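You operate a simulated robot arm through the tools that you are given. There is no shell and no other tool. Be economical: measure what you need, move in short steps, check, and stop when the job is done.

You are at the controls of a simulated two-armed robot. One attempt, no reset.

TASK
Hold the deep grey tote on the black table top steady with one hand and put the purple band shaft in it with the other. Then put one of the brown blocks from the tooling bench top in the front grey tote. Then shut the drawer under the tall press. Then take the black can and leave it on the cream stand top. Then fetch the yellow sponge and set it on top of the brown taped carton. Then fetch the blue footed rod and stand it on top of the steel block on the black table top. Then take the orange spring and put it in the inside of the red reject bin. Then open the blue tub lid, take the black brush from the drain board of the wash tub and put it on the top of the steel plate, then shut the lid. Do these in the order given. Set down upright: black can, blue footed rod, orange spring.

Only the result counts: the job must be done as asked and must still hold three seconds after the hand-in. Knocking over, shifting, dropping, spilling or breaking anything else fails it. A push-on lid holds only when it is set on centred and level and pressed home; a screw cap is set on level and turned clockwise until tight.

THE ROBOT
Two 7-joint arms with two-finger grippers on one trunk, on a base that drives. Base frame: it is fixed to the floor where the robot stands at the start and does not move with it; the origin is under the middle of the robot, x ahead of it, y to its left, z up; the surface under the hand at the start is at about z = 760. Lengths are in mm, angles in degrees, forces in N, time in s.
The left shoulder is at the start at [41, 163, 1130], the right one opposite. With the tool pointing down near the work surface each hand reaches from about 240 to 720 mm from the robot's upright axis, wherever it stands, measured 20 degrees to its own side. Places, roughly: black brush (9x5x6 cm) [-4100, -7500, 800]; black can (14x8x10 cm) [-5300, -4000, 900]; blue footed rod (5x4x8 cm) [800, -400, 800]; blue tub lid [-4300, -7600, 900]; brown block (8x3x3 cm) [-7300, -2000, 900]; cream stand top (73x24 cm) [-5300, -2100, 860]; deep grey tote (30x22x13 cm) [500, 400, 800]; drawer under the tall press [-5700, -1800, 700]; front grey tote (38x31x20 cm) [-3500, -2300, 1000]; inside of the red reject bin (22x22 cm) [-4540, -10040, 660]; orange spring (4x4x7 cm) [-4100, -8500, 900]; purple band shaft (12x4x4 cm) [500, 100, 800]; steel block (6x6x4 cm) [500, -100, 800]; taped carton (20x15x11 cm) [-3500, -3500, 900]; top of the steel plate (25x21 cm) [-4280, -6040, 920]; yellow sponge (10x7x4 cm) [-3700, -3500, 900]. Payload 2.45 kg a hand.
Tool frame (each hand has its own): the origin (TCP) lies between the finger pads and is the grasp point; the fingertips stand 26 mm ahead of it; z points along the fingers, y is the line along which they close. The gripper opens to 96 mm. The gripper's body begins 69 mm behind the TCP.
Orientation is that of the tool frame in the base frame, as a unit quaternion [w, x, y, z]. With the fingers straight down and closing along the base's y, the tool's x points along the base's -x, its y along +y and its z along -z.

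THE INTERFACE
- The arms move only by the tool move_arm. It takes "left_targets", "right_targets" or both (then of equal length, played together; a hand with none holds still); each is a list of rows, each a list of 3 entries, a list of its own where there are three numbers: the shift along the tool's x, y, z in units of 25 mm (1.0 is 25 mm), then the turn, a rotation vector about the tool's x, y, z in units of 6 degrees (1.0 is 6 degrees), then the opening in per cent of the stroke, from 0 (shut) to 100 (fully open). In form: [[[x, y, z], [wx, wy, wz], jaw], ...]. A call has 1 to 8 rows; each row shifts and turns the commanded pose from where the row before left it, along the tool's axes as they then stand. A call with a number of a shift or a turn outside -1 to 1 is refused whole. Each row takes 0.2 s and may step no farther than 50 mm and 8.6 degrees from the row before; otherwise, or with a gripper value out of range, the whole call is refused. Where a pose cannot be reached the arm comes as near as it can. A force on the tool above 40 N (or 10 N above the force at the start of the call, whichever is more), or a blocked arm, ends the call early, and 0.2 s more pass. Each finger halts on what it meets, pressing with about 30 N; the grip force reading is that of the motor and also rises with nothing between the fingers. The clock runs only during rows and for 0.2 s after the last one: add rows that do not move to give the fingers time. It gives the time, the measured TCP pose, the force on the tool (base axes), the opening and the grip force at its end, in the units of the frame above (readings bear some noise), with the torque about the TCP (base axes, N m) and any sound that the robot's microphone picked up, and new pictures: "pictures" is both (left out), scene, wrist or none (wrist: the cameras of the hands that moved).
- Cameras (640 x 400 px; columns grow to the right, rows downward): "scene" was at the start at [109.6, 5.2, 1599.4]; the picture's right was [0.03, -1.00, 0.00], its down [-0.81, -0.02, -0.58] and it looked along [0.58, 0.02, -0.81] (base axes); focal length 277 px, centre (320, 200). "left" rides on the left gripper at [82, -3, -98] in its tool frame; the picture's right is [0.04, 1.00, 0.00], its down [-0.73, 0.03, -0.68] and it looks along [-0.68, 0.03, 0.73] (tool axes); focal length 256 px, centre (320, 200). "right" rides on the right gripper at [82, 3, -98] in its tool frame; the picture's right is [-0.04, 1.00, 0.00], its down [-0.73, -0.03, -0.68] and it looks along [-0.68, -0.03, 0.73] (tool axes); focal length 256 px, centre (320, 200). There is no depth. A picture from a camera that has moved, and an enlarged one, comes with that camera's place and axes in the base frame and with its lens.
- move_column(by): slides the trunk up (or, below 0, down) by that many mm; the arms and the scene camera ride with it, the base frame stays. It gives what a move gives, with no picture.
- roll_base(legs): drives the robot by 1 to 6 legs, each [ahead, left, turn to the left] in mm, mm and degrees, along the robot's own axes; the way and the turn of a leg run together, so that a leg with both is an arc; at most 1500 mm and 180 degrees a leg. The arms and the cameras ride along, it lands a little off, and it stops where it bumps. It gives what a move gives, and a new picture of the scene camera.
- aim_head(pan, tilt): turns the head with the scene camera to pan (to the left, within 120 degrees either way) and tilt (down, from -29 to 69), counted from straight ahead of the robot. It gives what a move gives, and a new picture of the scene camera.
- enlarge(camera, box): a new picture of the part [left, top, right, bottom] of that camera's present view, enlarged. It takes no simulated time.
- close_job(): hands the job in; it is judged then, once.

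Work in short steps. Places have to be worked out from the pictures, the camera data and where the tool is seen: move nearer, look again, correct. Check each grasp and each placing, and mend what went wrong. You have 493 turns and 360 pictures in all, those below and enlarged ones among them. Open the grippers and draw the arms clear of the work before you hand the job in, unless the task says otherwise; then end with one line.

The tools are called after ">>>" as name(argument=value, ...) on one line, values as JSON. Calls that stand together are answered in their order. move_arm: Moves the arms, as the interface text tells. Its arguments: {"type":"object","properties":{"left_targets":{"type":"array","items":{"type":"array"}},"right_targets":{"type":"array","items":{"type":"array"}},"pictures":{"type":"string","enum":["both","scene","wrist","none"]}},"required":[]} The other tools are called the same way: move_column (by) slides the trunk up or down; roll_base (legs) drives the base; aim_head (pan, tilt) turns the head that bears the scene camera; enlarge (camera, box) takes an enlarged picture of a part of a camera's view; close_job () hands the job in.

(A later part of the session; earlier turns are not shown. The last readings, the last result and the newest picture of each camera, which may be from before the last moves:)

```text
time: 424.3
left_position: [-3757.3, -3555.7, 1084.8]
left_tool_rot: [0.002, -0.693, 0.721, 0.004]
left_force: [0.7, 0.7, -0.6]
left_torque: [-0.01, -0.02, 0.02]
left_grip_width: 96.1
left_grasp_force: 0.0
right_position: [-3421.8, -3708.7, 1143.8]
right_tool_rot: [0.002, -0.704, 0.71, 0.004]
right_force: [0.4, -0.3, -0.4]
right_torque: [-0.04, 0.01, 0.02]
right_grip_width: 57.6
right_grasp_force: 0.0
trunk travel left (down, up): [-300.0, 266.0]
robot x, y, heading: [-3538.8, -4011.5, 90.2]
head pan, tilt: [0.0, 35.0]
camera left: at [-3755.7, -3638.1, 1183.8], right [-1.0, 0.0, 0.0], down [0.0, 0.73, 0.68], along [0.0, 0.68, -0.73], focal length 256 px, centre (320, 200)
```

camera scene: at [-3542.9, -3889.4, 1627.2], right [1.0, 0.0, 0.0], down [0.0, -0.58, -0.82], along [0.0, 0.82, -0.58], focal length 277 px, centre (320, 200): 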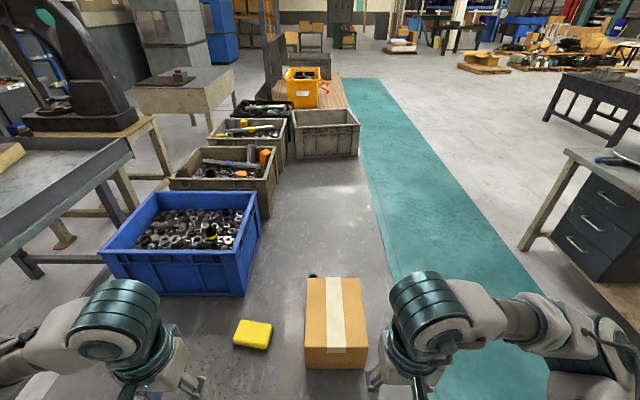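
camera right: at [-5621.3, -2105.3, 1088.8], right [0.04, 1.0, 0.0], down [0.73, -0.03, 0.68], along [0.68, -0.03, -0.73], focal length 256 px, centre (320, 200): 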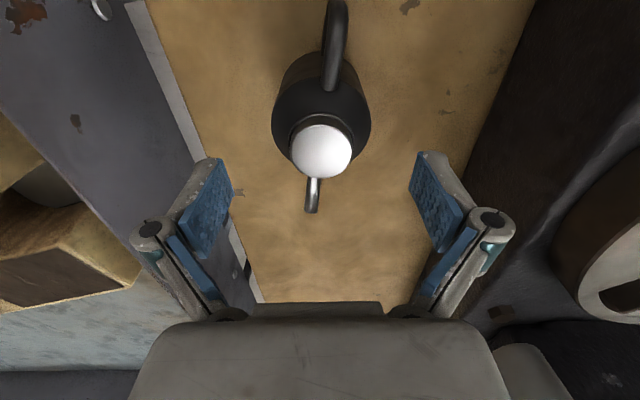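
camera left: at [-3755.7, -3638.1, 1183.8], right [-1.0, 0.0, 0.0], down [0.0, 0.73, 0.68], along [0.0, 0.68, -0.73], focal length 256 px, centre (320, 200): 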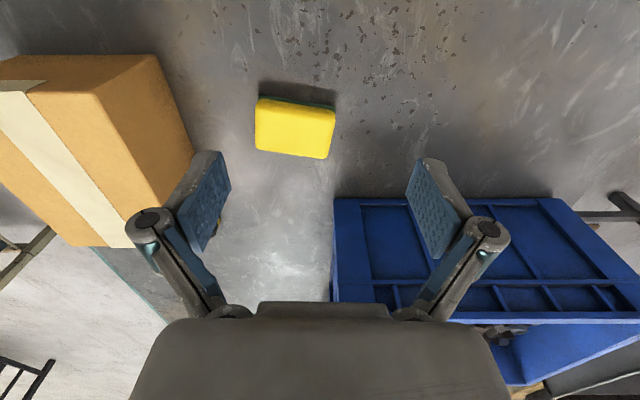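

The sponge's long side lies along x (about 8° off), centred at about [−3724, −3486]. I must grip its 7 cm sides, so I'll turn the left hand about 84°.

>>> move_arm(left_targets=[[[0, 0, 0], [0, 0, -1], 100], [[0, 0, 0], [0, 0, -1], 100], [[0, 0, 0], [0, 0, -1], 100], [[0, 0, 0], [0, 0, -1], 100], [[0, 0, 0], [0, 0, -1], 100], [[0, 0, 0], [0, 0, -1], 100], [[0, 0, 0], [0, 0, -1], 100], [[0, 0, 0], [0, 0, -1], 100]], pictures="none")

>>> move_arm(left_targets=[[[0, 0, 0], [0, 0, -1], 100], [[0, 0, 0], [0, 0, -1], 100], [[0, 0, 0], [0, 0, -1], 100], [[0, 0, 0], [0, 0, -1], 100], [[0, 0, 0], [0, 0, -1], 100], [[0, 0, 0], [0, 0, -1], 100]], pictures="wrist")

```text
time: 426.1
left_position: [-3756.6, -3556.4, 1085.1]
left_tool_rot: [-0.003, 0.926, -0.377, -0.001]
left_force: [1.7, -0.5, 0.5]
left_torque: [0.02, 0.01, 0.0]
left_grip_width: 95.7
left_grasp_force: 0.0
right_position: [-3423.1, -3709.9, 1144.3]
right_tool_rot: [0.002, -0.704, 0.71, 0.004]
right_force: [-0.1, 0.4, 0.1]
right_torque: [0.01, 0.02, 0.04]
right_grip_width: 57.9
right_grasp_force: 0.1
trunk travel left (down, up): [-300.0, 266.0]
robot x, y, heading: [-3537.7, -4016.6, 90.4]
head pan, tilt: [0.0, 35.0]
```

```text
time: 427.5
left_position: [-3757.3, -3556.1, 1084.2]
left_tool_rot: [-0.004, 0.997, -0.071, 0.0]
left_force: [0.4, 0.0, 0.1]
left_torque: [-0.05, 0.0, 0.0]
left_grip_width: 95.7
left_grasp_force: 0.0
right_position: [-3421.5, -3709.6, 1145.7]
right_tool_rot: [0.002, -0.704, 0.71, 0.005]
right_force: [-0.5, -0.5, 0.1]
right_torque: [0.05, 0.0, 0.0]
right_grip_width: 57.7
right_grasp_force: 0.1
trunk travel left (down, up): [-300.0, 266.0]
robot x, y, heading: [-3539.3, -4011.9, 90.5]
head pan, tilt: [0.0, 35.0]
camera left: at [-3675.1, -3565.4, 1183.9], right [-0.1, -0.99, -0.01], down [-0.73, 0.07, 0.68], along [-0.68, 0.07, -0.73], focal length 256 px, centre (320, 200)
```

left: 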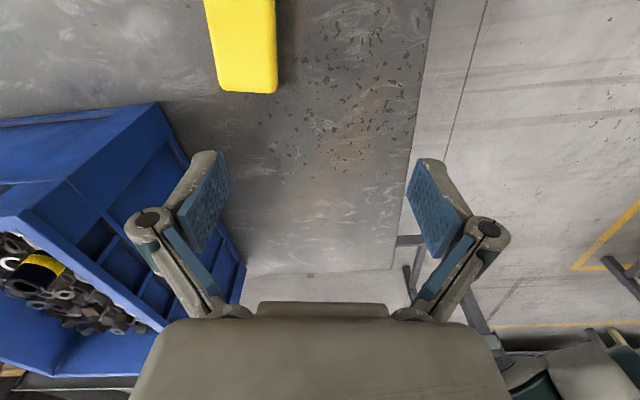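

Aligned within 2°. The sponge centre is at about [−3724, −3485], so I'll move over it and descend partway.

>>> move_arm(left_targets=[[[0.3, -1, 0], [0, 0, -0.3], 100], [[0.3, -1, 0], [0, 0, 0], 100], [[0.3, -1, 0.5], [0, 0, 0], 100], [[0, 0, 1], [0, 0, 0], 100], [[0, 0, 1], [0, 0, 0], 100], [[0, 0, 1], [0, 0, 0], 100], [[0, 0, 1], [0, 0, 0], 100], [[0, 0, 1], [0, 0, 0], 100]], pictures="wrist")

```text
time: 429.3
left_position: [-3726.7, -3483.0, 947.3]
left_tool_rot: [-0.004, 0.998, -0.056, -0.001]
left_force: [0.0, 0.4, 0.5]
left_torque: [0.01, -0.03, -0.01]
left_grip_width: 96.1
left_grasp_force: 0.1
right_position: [-3422.0, -3709.4, 1144.5]
right_tool_rot: [0.003, -0.704, 0.71, 0.004]
right_force: [-0.6, 0.8, -0.1]
right_torque: [0.01, -0.03, 0.0]
right_grip_width: 57.9
right_grasp_force: 0.0
trunk travel left (down, up): [-300.0, 266.0]
robot x, y, heading: [-3538.9, -4013.7, 90.1]
head pan, tilt: [0.0, 35.0]
camera left: at [-3644.2, -3490.7, 1046.4], right [-0.07, -1.0, -0.01], down [-0.73, 0.05, 0.68], along [-0.68, 0.06, -0.73], focal length 256 px, centre (320, 200)
```

left: 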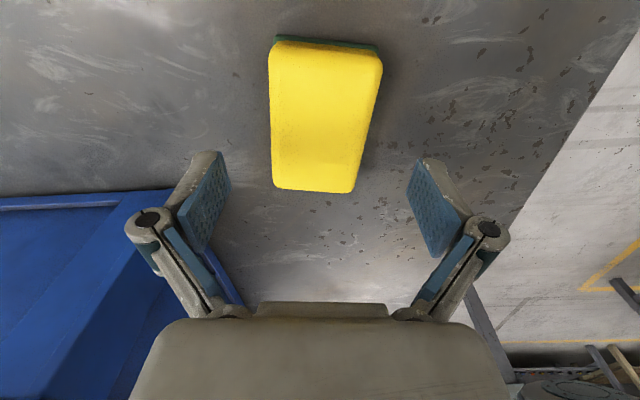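

Well centred. I'll correct about 3° of yaw, go down 52 mm and close.

>>> move_arm(left_targets=[[[0.15, 0, 0.7], [0, 0, 0.5], 100], [[0, 0, 0.7], [0, 0, 0], 100], [[0, 0, 0.7], [0, 0, 0], 100], [[0, 0, 0], [0, 0, 0], 70], [[0, 0, 0], [0, 0, 0], 45], [[0, 0, 0], [0, 0, 0], 45], [[0, 0, 0], [0, 0, 0], 45]], pictures="wrist")

```text
time: 430.9
left_position: [-3722.8, -3484.4, 894.8]
left_tool_rot: [-0.003, 0.997, -0.083, -0.001]
left_force: [0.1, 0.3, 0.4]
left_torque: [0.04, -0.02, 0.04]
left_grip_width: 61.2
left_grasp_force: 30.5
right_position: [-3421.3, -3709.8, 1145.3]
right_tool_rot: [0.003, -0.704, 0.71, 0.005]
right_force: [-0.4, -0.6, -0.1]
right_torque: [0.03, 0.04, -0.02]
right_grip_width: 57.8
right_grasp_force: 0.0
trunk travel left (down, up): [-300.0, 266.0]
robot x, y, heading: [-3540.2, -4010.7, 90.3]
head pan, tilt: [0.0, 35.0]
camera left: at [-3640.3, -3495.9, 993.7], right [-0.13, -0.99, -0.01], down [-0.73, 0.09, 0.68], along [-0.67, 0.09, -0.73], focal length 256 px, centre (320, 200)
```

left: 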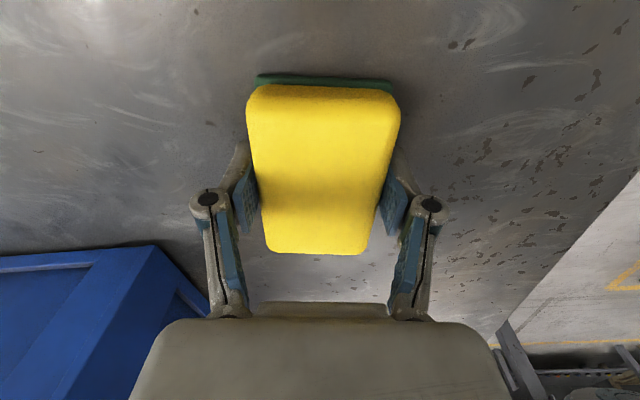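

Gripped at 61 mm. The carton top spans x −3580..−3433, y −3557..−3356 at z≈970. I'll lift and carry the sponge to its centre.

>>> move_arm(left_targets=[[[0, 0, -0.6], [0, 0, 0], 45], [[0, 0, -1], [0, 0, 0], 45], [[0, 0, -1], [0, 0, 0], 45], [[0, 0, -1], [0, 0, 0], 45], [[0, 0, -1], [0, 0, 0], 45], [[0, 0, -1], [0, 0, 0], 45], [[0, 0, -1], [0, 0, 0], 45], [[0, 0, -0.4], [0, 0, 0], 45]], pictures="none")

>>> move_arm(left_targets=[[[0.95, -0.32, 0], [0, 0, 0], 45], [[0.95, -0.32, 0], [0, 0, 0], 45], [[0.95, -0.32, 0], [0, 0, 0], 45], [[0.95, -0.32, 0], [0, 0, 0], 45], [[0.95, -0.32, 0], [0, 0, 0], 45], [[0.95, -0.32, 0], [0, 0, 0], 45], [[0.95, -0.32, 0], [0, 0, 0], 45], [[0.95, -0.32, 0], [0, 0, 0], 45]], pictures="both")

```text
time: 432.7
left_position: [-3720.5, -3486.0, 1069.7]
left_tool_rot: [-0.003, 0.997, -0.083, -0.001]
left_force: [-0.5, -0.7, -0.1]
left_torque: [-0.01, 0.04, 0.04]
left_grip_width: 60.9
left_grasp_force: 29.5
right_position: [-3421.9, -3709.8, 1143.8]
right_tool_rot: [0.003, -0.704, 0.71, 0.004]
right_force: [-0.2, 0.6, 0.2]
right_torque: [0.01, 0.0, 0.01]
right_grip_width: 57.6
right_grasp_force: 0.0
trunk travel left (down, up): [-300.0, 266.0]
robot x, y, heading: [-3539.5, -4012.8, 90.3]
head pan, tilt: [0.0, 35.0]
```

```text
time: 434.5
left_position: [-3520.5, -3451.4, 1070.5]
left_tool_rot: [-0.003, 0.997, -0.082, -0.002]
left_force: [0.5, -0.5, -0.7]
left_torque: [-0.01, 0.04, 0.0]
left_grip_width: 60.8
left_grasp_force: 29.8
right_position: [-3419.2, -3710.9, 1144.0]
right_tool_rot: [0.002, -0.704, 0.71, 0.005]
right_force: [0.3, 0.6, 0.0]
right_torque: [0.0, 0.02, -0.04]
right_grip_width: 57.4
right_grasp_force: 0.2
trunk travel left (down, up): [-300.0, 266.0]
robot x, y, heading: [-3536.9, -4013.5, 89.9]
head pan, tilt: [0.0, 35.0]
camera scene: at [-3533.3, -3886.8, 1627.0], right [1.0, 0.0, 0.0], down [0.0, -0.58, -0.82], along [0.0, 0.82, -0.58], focal length 277 px, centre (320, 200)
camera left: at [-3437.3, -3462.8, 1170.2], right [-0.12, -0.99, -0.01], down [-0.73, 0.09, 0.68], along [-0.68, 0.09, -0.73], focal length 256 px, centre (320, 200)
```

scene: 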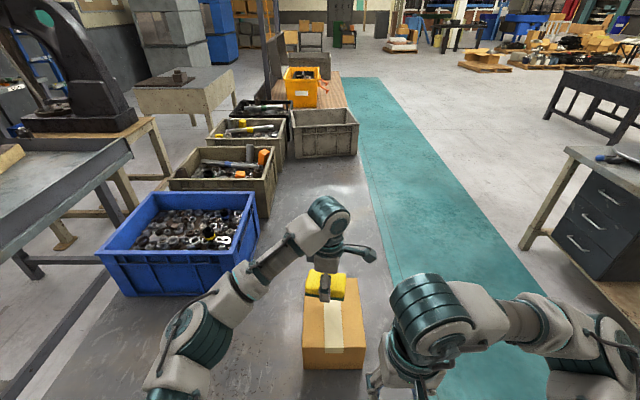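
left: 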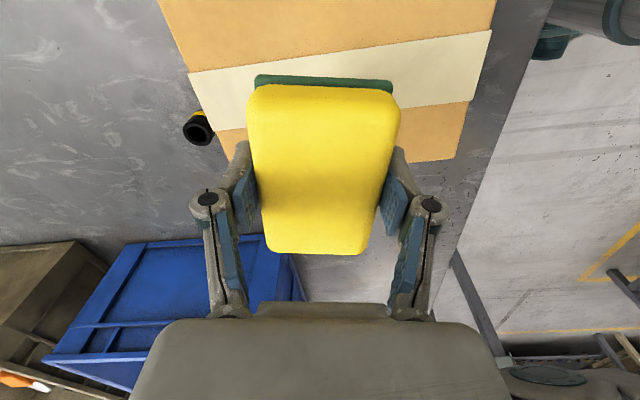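

Nearly centred over the carton. A small correction, then lower to contact.

>>> move_arm(left_targets=[[[0.5, 0.25, 0], [0, 0, 0], 45], [[0, 0, 0.8], [0, 0, 0], 45], [[0, 0, 0.8], [0, 0, 0], 45], [[0, 0, 0.5], [0, 0, 0], 45], [[0, 0, 0], [0, 0, 0], 45]], pictures="none")

>>> move_arm(left_targets=[[[0, 0, 0.2], [0, 0, 0], 45], [[0, 0, 0.2], [0, 0, 0], 45], [[0, 0, 0], [0, 0, 0], 45]], pictures="wrist")

```text
time: 435.7
left_position: [-3509.9, -3461.1, 1018.6]
left_tool_rot: [-0.003, 0.997, -0.083, -0.001]
left_force: [-0.5, 0.5, -1.4]
left_torque: [-0.02, 0.01, -0.02]
left_grip_width: 61.1
left_grasp_force: 30.2
right_position: [-3420.5, -3708.9, 1143.7]
right_tool_rot: [0.0, -0.705, 0.71, 0.005]
right_force: [1.2, 0.0, 0.1]
right_torque: [-0.02, 0.01, -0.01]
right_grip_width: 57.7
right_grasp_force: 0.0
trunk travel left (down, up): [-300.0, 266.0]
robot x, y, heading: [-3538.2, -4014.8, 90.2]
head pan, tilt: [0.0, 35.0]
```

```text
time: 436.5
left_position: [-3511.0, -3461.1, 1008.5]
left_tool_rot: [-0.004, 0.997, -0.083, -0.001]
left_force: [-0.6, -0.4, 0.3]
left_torque: [0.01, -0.02, 0.01]
left_grip_width: 61.1
left_grasp_force: 30.3
right_position: [-3420.0, -3710.2, 1144.3]
right_tool_rot: [0.001, -0.705, 0.709, 0.005]
right_force: [-0.4, -0.2, -1.0]
right_torque: [0.02, 0.01, -0.01]
right_grip_width: 57.5
right_grasp_force: 0.0
trunk travel left (down, up): [-300.0, 266.0]
robot x, y, heading: [-3539.7, -4011.3, 90.1]
head pan, tilt: [0.0, 35.0]
camera left: at [-3428.8, -3471.9, 1107.6], right [-0.13, -0.99, -0.01], down [-0.73, 0.09, 0.68], along [-0.68, 0.09, -0.73], focal length 256 px, centre (320, 200)
```

left: 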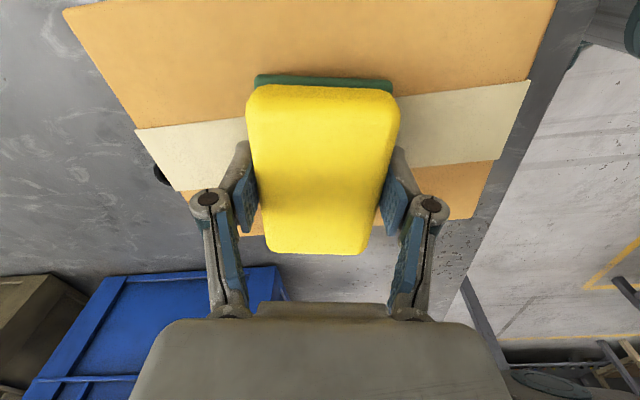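

Not touching yet; continue in small steps.

>>> move_arm(left_targets=[[[0, 0, 0.2], [0, 0, 0], 45], [[0, 0, 0.2], [0, 0, 0], 45], [[0, 0, 0], [0, 0, 0], 45]], pictures="none")

>>> move_arm(left_targets=[[[0, 0, 0.16], [0, 0, 0], 45], [[0, 0, 0.16], [0, 0, 0], 45], [[0, 0, 0], [0, 0, 0], 45]], pictures="none")

```text
time: 437.3
left_position: [-3511.2, -3461.4, 1002.4]
left_tool_rot: [-0.008, 0.997, -0.082, 0.0]
left_force: [-0.4, 10.6, 39.8]
left_torque: [-0.09, 0.05, -0.15]
left_grip_width: 61.2
left_grasp_force: 29.4
right_position: [-3420.9, -3711.0, 1144.8]
right_tool_rot: [0.002, -0.704, 0.71, 0.004]
right_force: [-0.2, 0.0, 0.7]
right_torque: [0.01, 0.0, 0.0]
right_grip_width: 57.5
right_grasp_force: 0.0
trunk travel left (down, up): [-300.0, 266.0]
robot x, y, heading: [-3539.3, -4013.8, 89.9]
head pan, tilt: [0.0, 35.0]
```

```text
time: 437.7
left_position: [-3509.3, -3463.5, 1003.3]
left_tool_rot: [-0.009, 0.996, -0.084, 0.0]
left_force: [-1.5, -7.2, 12.5]
left_torque: [-0.57, 0.21, 0.02]
left_grip_width: 61.2
left_grasp_force: 30.6
right_position: [-3420.6, -3712.0, 1144.1]
right_tool_rot: [0.003, -0.704, 0.71, 0.005]
right_force: [-0.1, -0.5, -1.2]
right_torque: [-0.02, 0.01, 0.0]
right_grip_width: 57.6
right_grasp_force: 0.1
trunk travel left (down, up): [-300.0, 266.0]
robot x, y, heading: [-3539.3, -4012.1, 90.1]
head pan, tilt: [0.0, 35.0]
stopped in row 1 (left hand): the force on the tool passed its limit at 53 N (the readings are from after the stop); the commanded pose is now the measured one
```

Firm contact. Release and lift.

>>> move_arm(left_targets=[[[0, 0, -0.08], [0, 0, 0], 45], [[0, 0, 0], [0, 0, 0], 80], [[0, 0, 0], [0, 0, 0], 95], [[0, 0, 0], [0, 0, 0], 95], [[0, 0, -0.6], [0, 0, 0], 95], [[0, 0, -1], [0, 0, 0], 95], [[0, 0, -1], [0, 0, 0], 95], [[0, 0, -1], [0, 0, 0], 95]], pictures="both")

```text
time: 439.5
left_position: [-3509.7, -3462.4, 1094.2]
left_tool_rot: [-0.008, 0.997, -0.082, -0.001]
left_force: [0.1, 0.7, -0.4]
left_torque: [0.01, -0.02, 0.0]
left_grip_width: 91.3
left_grasp_force: 0.1
right_position: [-3419.0, -3713.2, 1144.4]
right_tool_rot: [0.002, -0.704, 0.71, 0.006]
right_force: [0.0, 0.1, -0.5]
right_torque: [0.02, 0.01, 0.01]
right_grip_width: 57.7
right_grasp_force: 0.1
trunk travel left (down, up): [-300.0, 266.0]
robot x, y, heading: [-3539.8, -4012.9, 90.3]
head pan, tilt: [0.0, 35.0]
camera scene: at [-3535.1, -3887.9, 1627.1], right [1.0, 0.0, 0.0], down [0.0, -0.58, -0.82], along [0.0, 0.82, -0.58], focal length 277 px, centre (320, 200)
camera left: at [-3429.1, -3475.0, 1192.9], right [-0.13, -0.99, -0.02], down [-0.73, 0.08, 0.68], along [-0.67, 0.1, -0.73], focal length 256 px, centre (320, 200)
```

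scene: 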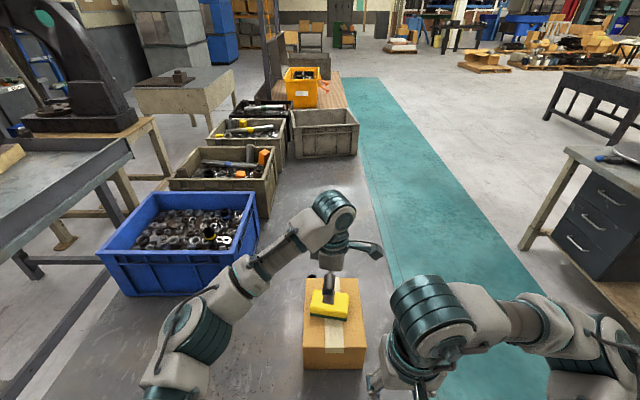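
left: 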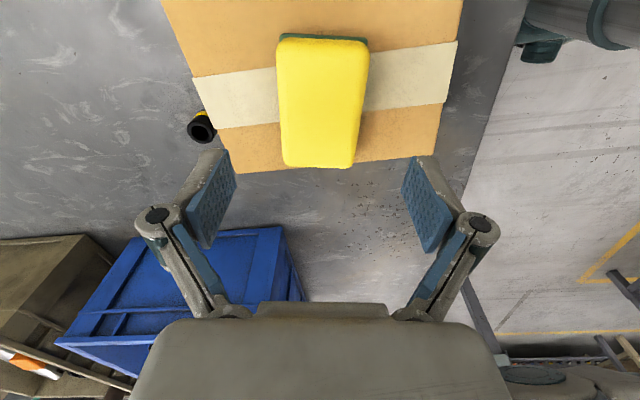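

The sponge rests on the carton. I'll raise the left hand, bring it back toward the body and restore its orientation, then back away.

>>> move_arm(left_targets=[[[0, 0, -1], [0, 0, 0], 80], [[-1, 0, -1], [0, 0, 1], 60], [[-1, 0, 0], [0, 0, 1], 60], [[-1, 0, 0], [0, 0, 1], 60], [[-1, 0, 0], [0, 0, 1], 60], [[-1, 0, 0], [0, 0, 1], 60], [[-1, 0, 0], [0, 0, 1], 60], [[-1, 0, 0], [0, 0, 1], 60]], pictures="none")

>>> move_arm(left_targets=[[[0, 0, 0], [0, 0.1, 1], 60], [[0, 0, 0], [0, 0, 1], 60], [[0, 0, 0], [0, 0, 1], 60], [[0, 0, 0], [0, 0, 1], 60], [[0, 0, 0], [0, 0, 1], 60], [[0, 0, 0], [0, 0, 1], 60], [[0, 0, 0], [0, 0, 1], 60], [[0, 0, 0], [0, 0, 0], 60]], pictures="none")

```text
time: 441.3
left_position: [-3663.9, -3383.8, 1145.6]
left_tool_rot: [-0.007, 0.9, -0.435, -0.002]
left_force: [0.1, 0.0, 0.3]
left_torque: [0.01, -0.01, 0.0]
left_grip_width: 57.3
left_grasp_force: 0.0
right_position: [-3421.1, -3711.7, 1146.1]
right_tool_rot: [0.002, -0.704, 0.71, 0.006]
right_force: [0.2, 0.1, 0.3]
right_torque: [0.01, -0.01, -0.02]
right_grip_width: 57.6
right_grasp_force: 0.0
trunk travel left (down, up): [-300.0, 266.0]
robot x, y, heading: [-3535.0, -4011.0, 90.3]
head pan, tilt: [0.0, 35.0]
```

```text
time: 443.1
left_position: [-3663.9, -3384.5, 1145.7]
left_tool_rot: [0.005, -0.684, 0.729, -0.001]
left_force: [0.4, 0.6, 0.3]
left_torque: [0.03, -0.02, 0.0]
left_grip_width: 57.6
left_grasp_force: 0.0
right_position: [-3420.2, -3711.6, 1145.1]
right_tool_rot: [0.003, -0.704, 0.71, 0.005]
right_force: [-0.8, 0.8, -0.8]
right_torque: [0.03, 0.02, -0.02]
right_grip_width: 57.5
right_grasp_force: 0.0
trunk travel left (down, up): [-300.0, 266.0]
robot x, y, heading: [-3537.3, -4008.7, 90.4]
head pan, tilt: [0.0, 35.0]
```

Retract the left hand, then drive: back off, east to the aisle, north, then east again to the south side of the black table.

>>> move_arm(left_targets=[[[1, 0.3, 0], [0, 0, 0], 60], [[1, 0.3, 0], [0, 0, 0], 60], [[1, 0.3, 0], [0, 0, 0], 60], [[1, 0.3, 0], [0, 0, 0], 60], [[1, 0.3, 0], [0, 0, 0], 60], [[1, 0.3, 0], [0, 0, 0], 60], [[1, 0.3, 0], [0, 0, 0], 60], [[1, 0.3, 0], [0, 0, 0], 60]], pictures="none")

>>> roll_base(legs=[[-380, 0, 0], [0, 0, -90], [900, 0, 0], [0, 0, 90]])

>>> roll_base(legs=[[1450, 0, 0], [1420, 0, 0]])

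```text
time: 444.9
left_position: [-3738.8, -3581.2, 1142.4]
left_tool_rot: [0.007, -0.685, 0.729, -0.001]
left_force: [0.7, -0.3, 0.4]
left_torque: [-0.03, -0.02, -0.02]
left_grip_width: 57.8
left_grasp_force: 0.0
right_position: [-3422.5, -3713.2, 1146.0]
right_tool_rot: [0.003, -0.704, 0.71, 0.005]
right_force: [-0.7, -0.3, -0.5]
right_torque: [0.02, -0.01, 0.01]
right_grip_width: 57.4
right_grasp_force: 0.0
trunk travel left (down, up): [-300.0, 266.0]
robot x, y, heading: [-3538.1, -4006.8, 90.0]
head pan, tilt: [0.0, 35.0]
```

```text
time: 459.1
left_position: [-2875.4, -3945.8, 1142.1]
left_tool_rot: [0.005, -0.695, 0.719, 0.0]
left_force: [-0.5, 0.3, -0.2]
left_torque: [-0.02, 0.0, 0.0]
left_grip_width: 57.4
left_grasp_force: 0.1
right_position: [-2556.5, -4069.8, 1145.1]
right_tool_rot: [-0.003, 0.714, -0.7, -0.005]
right_force: [0.7, 0.0, 0.3]
right_torque: [0.01, 0.0, 0.01]
right_grip_width: 57.7
right_grasp_force: 0.0
trunk travel left (down, up): [-300.0, 266.0]
robot x, y, heading: [-2664.6, -4370.6, 91.8]
head pan, tilt: [0.0, 35.0]
camera scene: at [-2667.7, -4248.3, 1627.1], right [1.0, 0.03, 0.0], down [0.02, -0.58, -0.82], along [-0.02, 0.82, -0.58], focal length 277 px, centre (320, 200)
```

scene: 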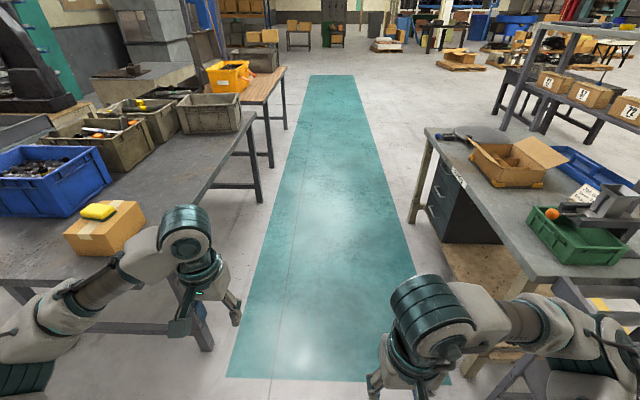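

```text
time: 473.0
left_position: [-2976.9, -1085.0, 1143.7]
left_tool_rot: [0.005, -0.695, 0.719, 0.001]
left_force: [-0.9, -0.5, 0.0]
left_torque: [0.02, 0.0, 0.0]
left_grip_width: 57.2
left_grasp_force: 0.1
right_position: [-2659.0, -1206.4, 1146.0]
right_tool_rot: [-0.003, 0.715, -0.699, -0.007]
right_force: [0.6, -0.2, 0.3]
right_torque: [-0.01, -0.01, 0.02]
right_grip_width: 57.5
right_grasp_force: 0.1
trunk travel left (down, up): [-300.0, 266.0]
robot x, y, heading: [-2764.1, -1506.0, 91.7]
head pan, tilt: [0.0, 35.0]
camera scene: at [-2769.3, -1382.8, 1627.1], right [1.0, 0.03, 0.0], down [0.02, -0.58, -0.82], along [-0.03, 0.82, -0.58], focal length 277 px, centre (320, 200)
```

scene: 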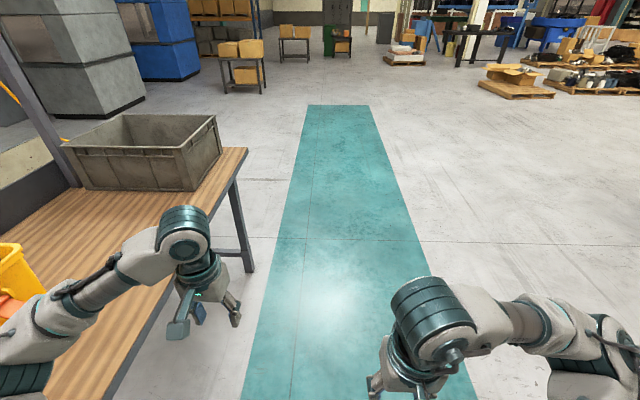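

Next: turn east, drive 3.4 m along y≈−1500, then turn to face the black table.

>>> roll_base(legs=[[0, 0, -91.7], [1450, 0, 0], [1450, 0, 0], [500, 0, 0], [0, 0, 90]])

>>> aim_head(pan=0, tilt=45)

```text
time: 497.3
left_position: [462.9, -1059.8, 1145.0]
left_tool_rot: [0.007, -0.689, 0.725, 0.003]
left_force: [0.1, -0.2, 0.1]
left_torque: [0.02, -0.04, -0.01]
left_grip_width: 57.5
left_grasp_force: 0.1
right_position: [779.2, -1188.0, 1147.0]
right_tool_rot: [0.006, -0.707, 0.707, 0.007]
right_force: [-1.2, -1.0, 0.3]
right_torque: [0.04, 0.01, 0.01]
right_grip_width: 57.8
right_grasp_force: 0.1
trunk travel left (down, up): [-300.0, 266.0]
robot x, y, heading: [661.1, -1486.9, 90.8]
head pan, tilt: [0.0, 35.0]
camera scene: at [664.6, -1359.6, 1627.1], right [1.0, 0.01, 0.0], down [0.01, -0.58, -0.82], along [-0.01, 0.82, -0.58], focal length 277 px, centre (320, 200)
```

scene: 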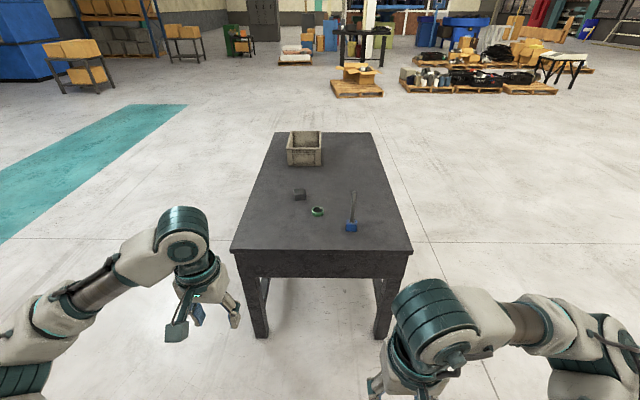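

```text
time: 498.1
left_position: [462.5, -1063.7, 1146.0]
left_tool_rot: [0.008, -0.688, 0.726, 0.004]
left_force: [-0.9, -0.6, 1.0]
left_torque: [0.02, 0.01, -0.02]
left_grip_width: 57.6
left_grasp_force: 0.1
right_position: [778.7, -1192.4, 1147.9]
right_tool_rot: [-0.006, 0.707, -0.707, -0.009]
right_force: [-0.3, -0.4, -0.4]
right_torque: [-0.01, -0.01, -0.01]
right_grip_width: 57.7
right_grasp_force: 0.0
trunk travel left (down, up): [-300.0, 266.0]
robot x, y, heading: [669.8, -1482.9, 90.9]
head pan, tilt: [0.0, 45.0]
camera scene: at [664.3, -1366.7, 1612.3], right [1.0, 0.01, 0.0], down [0.01, -0.71, -0.7], along [-0.01, 0.7, -0.71], focal length 277 px, centre (320, 200)
```

scene: 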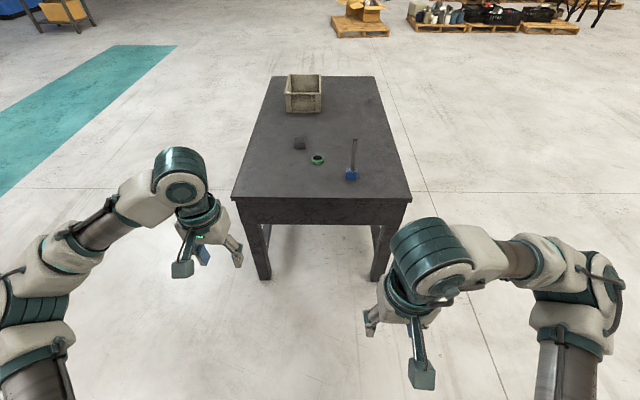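

The rod stands at about (800, −391) and the block is at (541, −131). I'll move up to the table's south edge and pick the rod with the right hand.

>>> roll_base(legs=[[640, 0, -0.9]])

>>> enlarge(camera="scene", box=[240, 110, 480, 260])

```text
time: 501.6
left_position: [463.9, -416.3, 1147.3]
left_tool_rot: [0.008, -0.683, 0.73, 0.004]
left_force: [-0.4, 0.4, -0.1]
left_torque: [0.02, -0.02, 0.02]
left_grip_width: 57.7
left_grasp_force: 0.1
right_position: [779.0, -548.4, 1148.8]
right_tool_rot: [0.006, -0.703, 0.711, 0.009]
right_force: [0.7, 0.3, 0.4]
right_torque: [0.02, 0.02, -0.01]
right_grip_width: 57.7
right_grasp_force: 0.1
trunk travel left (down, up): [-300.0, 266.0]
robot x, y, heading: [662.7, -843.8, 90.0]
head pan, tilt: [0.0, 45.0]
camera scene: at [662.3, -722.0, 1612.3], right [1.0, 0.0, 0.0], down [0.0, -0.71, -0.7], along [0.0, 0.7, -0.71], focal length 277 px, centre (320, 200)
```

scene: 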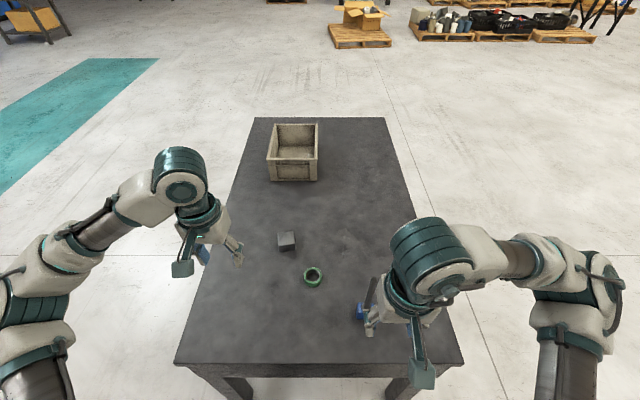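

```text
2.67 times, centred on (360, 185) of scene
camera zoom: at [662.3, -722.0, 1612.3], right [1.0, 0.0, 0.0], down [0.0, -0.71, -0.7], along [0.0, 0.7, -0.71], focal length 740 px, centre (213, 240)
```

zoom: 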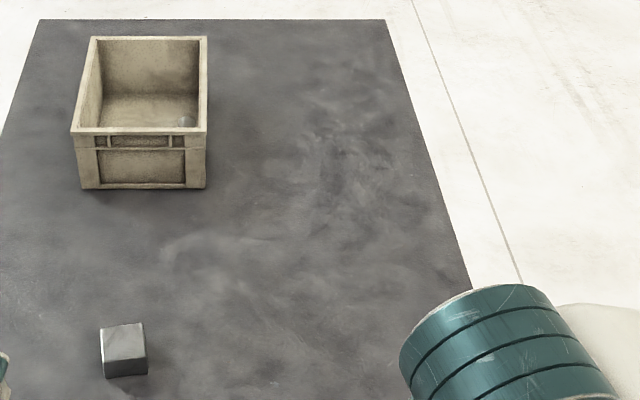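

Wrist view of the rod.

>>> move_arm(right_targets=[[[0, 0, 0], [0, 0, 0], 80], [[0, 0, 0], [0, 0, 0], 80]], pictures="wrist")

>>> enlarge(camera="right", box=[200, 60, 440, 260])

```text
time: 502.2
left_position: [464.1, -418.8, 1147.5]
left_tool_rot: [0.009, -0.684, 0.729, 0.004]
left_force: [0.4, 0.6, -0.4]
left_torque: [-0.01, 0.02, -0.03]
left_grip_width: 57.6
left_grasp_force: 0.0
right_position: [778.5, -552.3, 1148.4]
right_tool_rot: [0.007, -0.703, 0.711, 0.009]
right_force: [-0.6, 0.3, 0.5]
right_torque: [-0.04, -0.02, 0.0]
right_grip_width: 76.9
right_grasp_force: 0.1
trunk travel left (down, up): [-300.0, 266.0]
robot x, y, heading: [661.0, -836.4, 89.9]
head pan, tilt: [0.0, 45.0]
camera right: at [774.5, -636.0, 1245.3], right [-1.0, 0.05, 0.0], down [0.04, 0.72, 0.7], along [0.03, 0.69, -0.72], focal length 256 px, centre (320, 200)
```

right: 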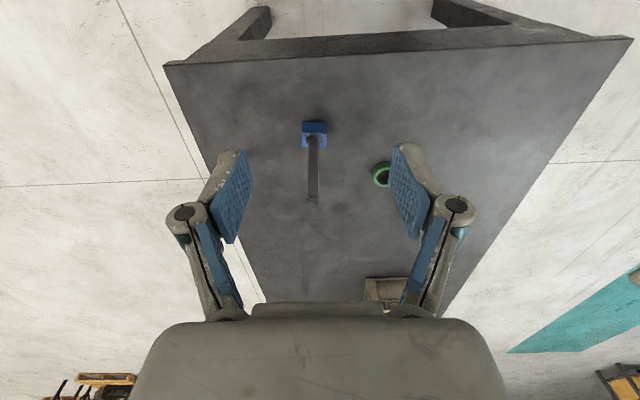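

```text
2.00 times, centred on (320, 160) of right
camera zoom: at [774.5, -636.0, 1245.3], right [-1.0, 0.05, 0.0], down [0.04, 0.72, 0.7], along [0.03, 0.69, -0.72], focal length 512 px, centre (320, 280)
```

zoom: 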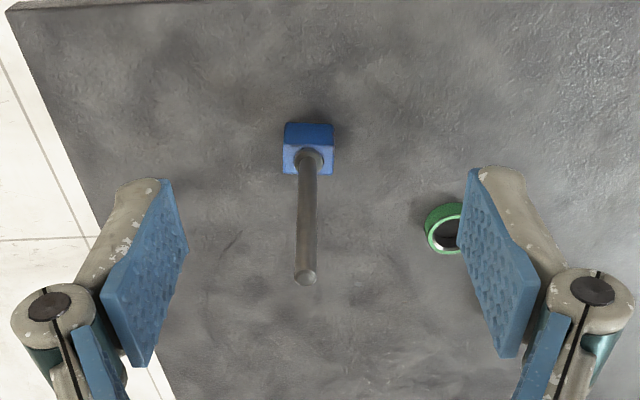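

The rod is vertical, about 200 mm tall (top near z 965), foot at about (797, −372). I'll come over it at z≈1050 for a precise look, leveling the hand on the way.

>>> move_arm(right_targets=[[[-0.86, -0.1, 0.55], [0, 0.21, 0], 80], [[-0.86, -0.1, 0.55], [0, 0, 0], 70], [[-0.86, -0.1, 0.55], [0, 0, 0], 60], [[-0.86, -0.1, 0.55], [0, 0, 0], 60], [[-0.86, -0.1, 0.55], [0, 0, 0], 60], [[-0.86, -0.1, 0.55], [0, 0, 0], 60], [[-0.86, -0.1, 0.55], [0, 0, 0], 60], [[0, 0, 0], [0, 0, 0], 60]], pictures="wrist")

```text
time: 504.1
left_position: [463.5, -420.3, 1147.7]
left_tool_rot: [0.01, -0.683, 0.73, 0.004]
left_force: [0.6, 0.3, 0.4]
left_torque: [0.01, 0.01, 0.06]
left_grip_width: 57.6
left_grasp_force: 0.0
right_position: [797.9, -400.5, 1053.5]
right_tool_rot: [0.0, -0.703, 0.712, 0.002]
right_force: [0.1, -0.6, 0.8]
right_torque: [0.03, 0.0, -0.01]
right_grip_width: 57.5
right_grasp_force: 0.0
trunk travel left (down, up): [-300.0, 266.0]
robot x, y, heading: [660.6, -839.4, 90.1]
head pan, tilt: [0.0, 45.0]
camera right: at [792.9, -483.5, 1151.0], right [-1.0, 0.05, 0.0], down [0.04, 0.73, 0.68], along [0.03, 0.68, -0.73], focal length 256 px, centre (320, 200)
```

right: 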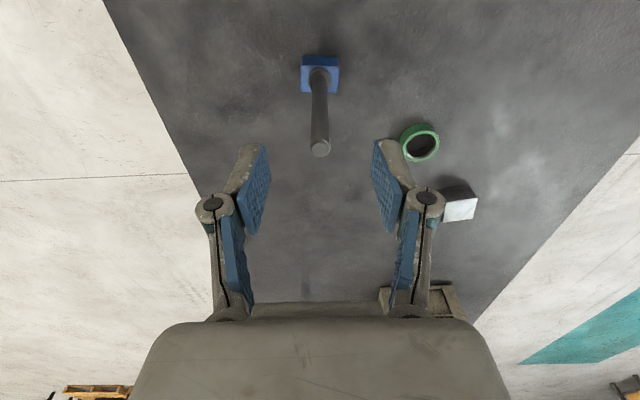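

The rod is at about (797, −370), top z 962, and lines up with the jaw. I'll move 30 mm forward, then descend around it.

>>> move_arm(right_targets=[[[-0.6, 0, 0], [0, 0, 0], 60], [[-0.6, 0, 0], [0, 0, 0], 60], [[0, 0, 0.9], [0, 0, 0], 60], [[0, 0, 0.9], [0, 0, 0], 60], [[0, 0, 0.9], [0, 0, 0], 60], [[0, 0, 0], [0, 0, 0], 60]], pictures="wrist")

```text
time: 505.4
left_position: [464.4, -418.7, 1149.3]
left_tool_rot: [0.009, -0.684, 0.73, 0.004]
left_force: [0.1, -0.8, 0.3]
left_torque: [0.0, 0.0, -0.02]
left_grip_width: 57.8
left_grasp_force: 0.1
right_position: [799.1, -372.4, 985.5]
right_tool_rot: [-0.001, -0.703, 0.711, 0.002]
right_force: [-0.1, 0.2, 0.2]
right_torque: [0.02, 0.01, 0.02]
right_grip_width: 57.6
right_grasp_force: 0.0
trunk travel left (down, up): [-300.0, 266.0]
robot x, y, heading: [662.4, -839.0, 90.2]
head pan, tilt: [0.0, 45.0]
camera right: at [794.3, -453.9, 1082.7], right [-1.0, 0.05, 0.0], down [0.04, 0.73, 0.68], along [0.03, 0.68, -0.73], focal length 256 px, centre (320, 200)
```

right: 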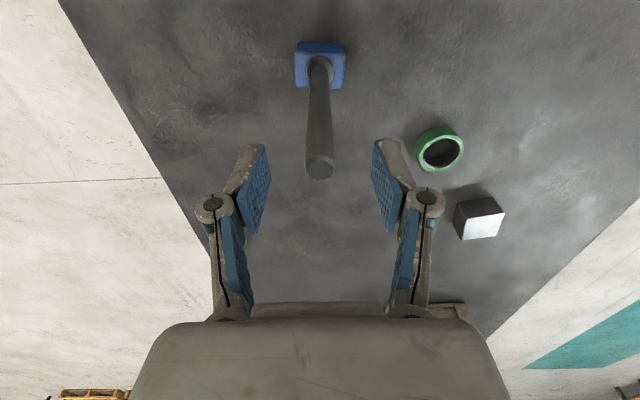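

Aligned. Down 70 mm more and grip.

>>> move_arm(right_targets=[[[-0.1, 0, 0.9], [0, 0, 0], 60], [[0, 0, 0.95], [0, 0, 0], 60], [[0, 0, 0.95], [0, 0, 0], 60], [[0, 0, 0], [0, 0, 0], 60], [[0, 0, 0], [0, 0, 0], 25], [[0, 0, 0], [0, 0, 0], 0], [[0, 0, 0], [0, 0, 0], 0]], pictures="wrist")

```text
time: 507.1
left_position: [464.5, -419.2, 1147.8]
left_tool_rot: [0.009, -0.683, 0.73, 0.004]
left_force: [0.0, -0.1, 0.5]
left_torque: [0.01, 0.04, 0.0]
left_grip_width: 57.5
left_grasp_force: 0.1
right_position: [798.2, -368.6, 913.3]
right_tool_rot: [-0.001, -0.703, 0.711, 0.002]
right_force: [-2.0, -0.2, 0.3]
right_torque: [-0.03, 0.03, 0.01]
right_grip_width: 16.7
right_grasp_force: 30.0
trunk travel left (down, up): [-300.0, 266.0]
robot x, y, heading: [661.3, -840.6, 90.1]
head pan, tilt: [0.0, 45.0]
camera right: at [794.5, -450.0, 1011.5], right [-1.0, 0.05, 0.0], down [0.04, 0.73, 0.68], along [0.03, 0.68, -0.73], focal length 256 px, centre (320, 200)
```

right: 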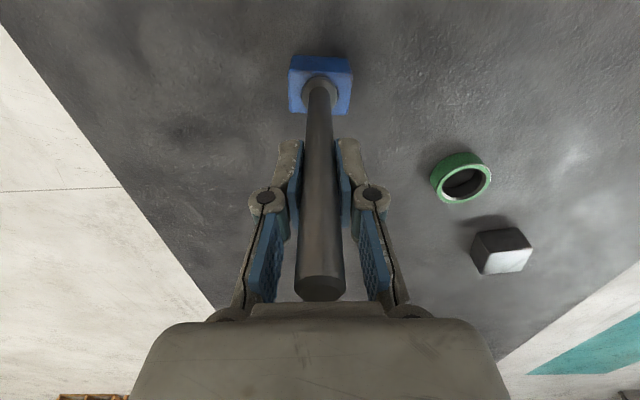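

Gripped at 16.7 mm (the foot is on the table when TCP z = 913). I'll lift 125 mm and shift the base left so the block is within right-hand reach.

>>> move_arm(right_targets=[[[0, 0, -0.4], [0, 0, 0], 0], [[0, 0, -0.6], [0, 0, 0], 0], [[0, 0, -1], [0, 0, 0], 0], [[0, 0, -1], [0, 0, 0], 0], [[0, 0, -1], [0, 0, 0], 0], [[0, 0, -1], [0, 0, 0], 0]], pictures="none")

>>> roll_base(legs=[[30, 180, 0]])

>>> move_arm(right_targets=[[[-0.9, 0.15, 0], [0, 0, 0], 0], [[-0.9, 0.15, 0], [0, 0, 0], 0], [[-0.9, 0.15, 0], [0, 0, 0], 0], [[-0.9, 0.15, 0], [0, 0, 0], 0], [[0, 0, 0], [0, 0, 0], 0]], pictures="both")

```text
time: 508.4
left_position: [464.5, -417.9, 1148.1]
left_tool_rot: [0.01, -0.683, 0.73, 0.004]
left_force: [-0.2, 0.0, 0.5]
left_torque: [0.0, -0.01, -0.05]
left_grip_width: 57.5
left_grasp_force: 0.2
right_position: [798.4, -368.7, 1042.2]
right_tool_rot: [-0.002, -0.703, 0.711, 0.001]
right_force: [0.2, -0.1, -8.1]
right_torque: [0.05, 0.02, 0.0]
right_grip_width: 16.3
right_grasp_force: 29.3
trunk travel left (down, up): [-300.0, 266.0]
robot x, y, heading: [662.0, -835.0, 90.2]
head pan, tilt: [0.0, 45.0]
```

```text
time: 510.0
left_position: [298.4, -388.9, 1149.6]
left_tool_rot: [0.006, -0.685, 0.729, 0.008]
left_force: [0.0, -0.4, 0.8]
left_torque: [-0.04, 0.01, -0.01]
left_grip_width: 57.4
left_grasp_force: 0.0
right_position: [628.9, -338.8, 1040.1]
right_tool_rot: [-0.004, -0.703, 0.711, 0.004]
right_force: [0.1, -0.2, -7.8]
right_torque: [0.02, -0.03, -0.02]
right_grip_width: 16.4
right_grasp_force: 29.7
trunk travel left (down, up): [-300.0, 266.0]
robot x, y, heading: [481.4, -810.0, 90.0]
head pan, tilt: [0.0, 45.0]
camera scene: at [513.5, -689.4, 1611.7], right [1.0, 0.0, -0.02], down [-0.01, -0.71, -0.7], along [-0.01, 0.7, -0.71], focal length 277 px, centre (320, 200)
```

scene: 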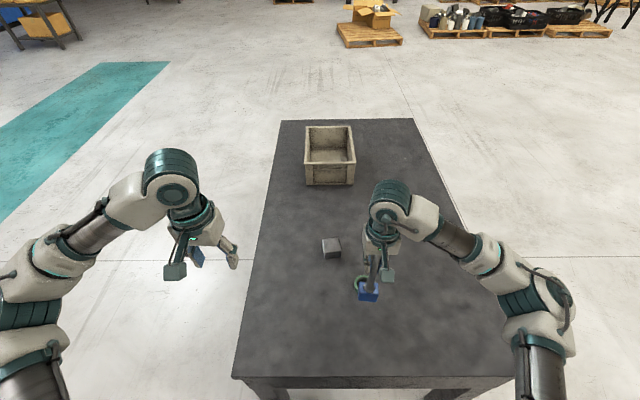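

```text
time: 511.2
left_position: [250.3, -393.4, 1144.1]
left_tool_rot: [0.021, -0.687, 0.727, -0.003]
left_force: [-0.1, 0.7, 0.1]
left_torque: [-0.06, -0.08, 0.0]
left_grip_width: 57.5
left_grasp_force: 0.2
right_position: [571.0, -254.4, 1047.5]
right_tool_rot: [0.011, -0.705, 0.709, -0.007]
right_force: [-2.6, -1.6, -7.3]
right_torque: [0.1, -0.03, -0.01]
right_grip_width: 16.6
right_grasp_force: 30.1
trunk travel left (down, up): [-300.0, 266.0]
robot x, y, heading: [482.4, -810.5, 90.4]
head pan, tilt: [0.0, 45.0]
camera scene: at [445.4, -689.4, 1611.6], right [1.0, 0.0, 0.02], down [0.02, -0.71, -0.7], along [0.01, 0.7, -0.71], focal length 277 px, centre (320, 200)
camera right: at [565.3, -335.9, 1145.5], right [-1.0, 0.05, -0.02], down [0.02, 0.73, 0.68], along [0.05, 0.68, -0.73], focal length 256 px, centre (320, 200)
```

scene: 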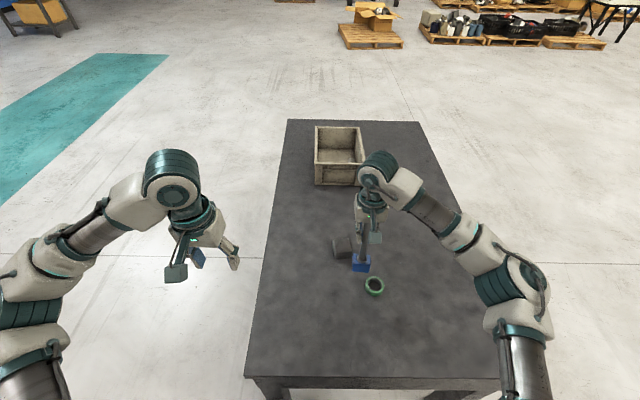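
right: 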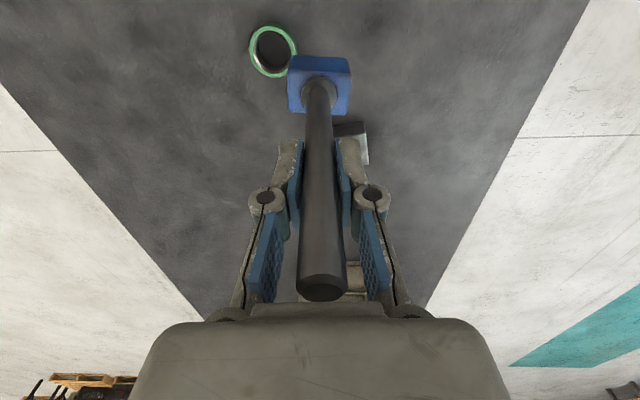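

The sideways shift set up some sway (±35 mm). I'll wait for it to settle before the precise placement.

>>> move_arm(right_targets=[[[0, 0, 0], [0, 0, 0], 0], [[0, 0, 0], [0, 0, 0], 0], [[0, 0, 0], [0, 0, 0], 0], [[0, 0, 0], [0, 0, 0], 0], [[0, 0, 0], [0, 0, 0], 0], [[0, 0, 0], [0, 0, 0], 0], [[0, 0, 0], [0, 0, 0], 0], [[0, 0, 0], [0, 0, 0], 0]], pictures="none")

>>> move_arm(right_targets=[[[0, 0, 0], [0, 0, 0], 0], [[0, 0, 0], [0, 0, 0], 0], [[0, 0, 0], [0, 0, 0], 0], [[0, 0, 0], [0, 0, 0], 0], [[0, 0, 0], [0, 0, 0], 0], [[0, 0, 0], [0, 0, 0], 0], [[0, 0, 0], [0, 0, 0], 0], [[0, 0, 0], [0, 0, 0], 0]], pictures="none")

>>> move_arm(right_targets=[[[0, 0, 0], [0, 0, 0], 0], [[0, 0, 0], [0, 0, 0], 0], [[0, 0, 0], [0, 0, 0], 0], [[0, 0, 0], [0, 0, 0], 0], [[0, 0, 0], [0, 0, 0], 0], [[0, 0, 0], [0, 0, 0], 0], [[0, 0, 0], [0, 0, 0], 0], [[0, 0, 0], [0, 0, 0], 0]], pictures="none")

>>> move_arm(right_targets=[[[0, 0, 0], [0, 0, 0], 0], [[0, 0, 0], [0, 0, 0], 0], [[0, 0, 0], [0, 0, 0], 0], [[0, 0, 0], [0, 0, 0], 0], [[0, 0, 0], [0, 0, 0], 0], [[0, 0, 0], [0, 0, 0], 0], [[0, 0, 0], [0, 0, 0], 0], [[0, 0, 0], [0, 0, 0], 0]], pictures="none")

```text
time: 513.0
left_position: [253.9, -393.5, 1145.1]
left_tool_rot: [0.02, -0.687, 0.727, -0.003]
left_force: [-0.7, 0.4, -0.6]
left_torque: [0.0, -0.11, 0.01]
left_grip_width: 57.8
left_grasp_force: 0.1
right_position: [575.1, -252.3, 1047.5]
right_tool_rot: [0.01, -0.705, 0.709, -0.007]
right_force: [-4.0, -1.9, -7.2]
right_torque: [0.07, 0.0, -0.01]
right_grip_width: 16.7
right_grasp_force: 29.7
trunk travel left (down, up): [-300.0, 266.0]
robot x, y, heading: [481.1, -808.7, 90.2]
head pan, tilt: [0.0, 45.0]
```

```text
time: 514.8
left_position: [256.4, -392.2, 1145.2]
left_tool_rot: [0.018, -0.686, 0.727, -0.001]
left_force: [-0.4, 0.4, 0.0]
left_torque: [-0.02, -0.01, 0.02]
left_grip_width: 57.7
left_grasp_force: 0.0
right_position: [577.6, -253.6, 1046.7]
right_tool_rot: [0.009, -0.705, 0.709, -0.004]
right_force: [-2.4, 0.1, -7.3]
right_torque: [0.07, 0.02, 0.02]
right_grip_width: 16.5
right_grasp_force: 30.1
trunk travel left (down, up): [-300.0, 266.0]
robot x, y, heading: [480.8, -807.0, 90.2]
head pan, tilt: [0.0, 45.0]
```

```text
time: 516.6
left_position: [261.9, -394.6, 1146.2]
left_tool_rot: [0.018, -0.685, 0.728, -0.001]
left_force: [-0.1, 0.5, -0.3]
left_torque: [-0.02, -0.06, 0.02]
left_grip_width: 57.5
left_grasp_force: 0.2
right_position: [582.2, -253.5, 1047.0]
right_tool_rot: [0.008, -0.705, 0.709, -0.005]
right_force: [-0.5, 0.0, -7.7]
right_torque: [0.06, 0.02, 0.0]
right_grip_width: 16.5
right_grasp_force: 30.0
trunk travel left (down, up): [-300.0, 266.0]
robot x, y, heading: [481.4, -813.1, 90.1]
head pan, tilt: [0.0, 45.0]
```

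```text
time: 518.4
left_position: [265.6, -392.8, 1147.6]
left_tool_rot: [0.016, -0.686, 0.728, 0.0]
left_force: [-0.8, 0.0, -0.8]
left_torque: [-0.04, -0.05, 0.04]
left_grip_width: 57.9
left_grasp_force: 0.0
right_position: [587.3, -252.5, 1046.3]
right_tool_rot: [0.007, -0.704, 0.71, -0.002]
right_force: [-0.6, 0.1, -7.4]
right_torque: [0.02, 0.07, -0.01]
right_grip_width: 16.7
right_grasp_force: 30.4
trunk travel left (down, up): [-300.0, 266.0]
robot x, y, heading: [483.1, -807.0, 90.2]
head pan, tilt: [0.0, 45.0]
```

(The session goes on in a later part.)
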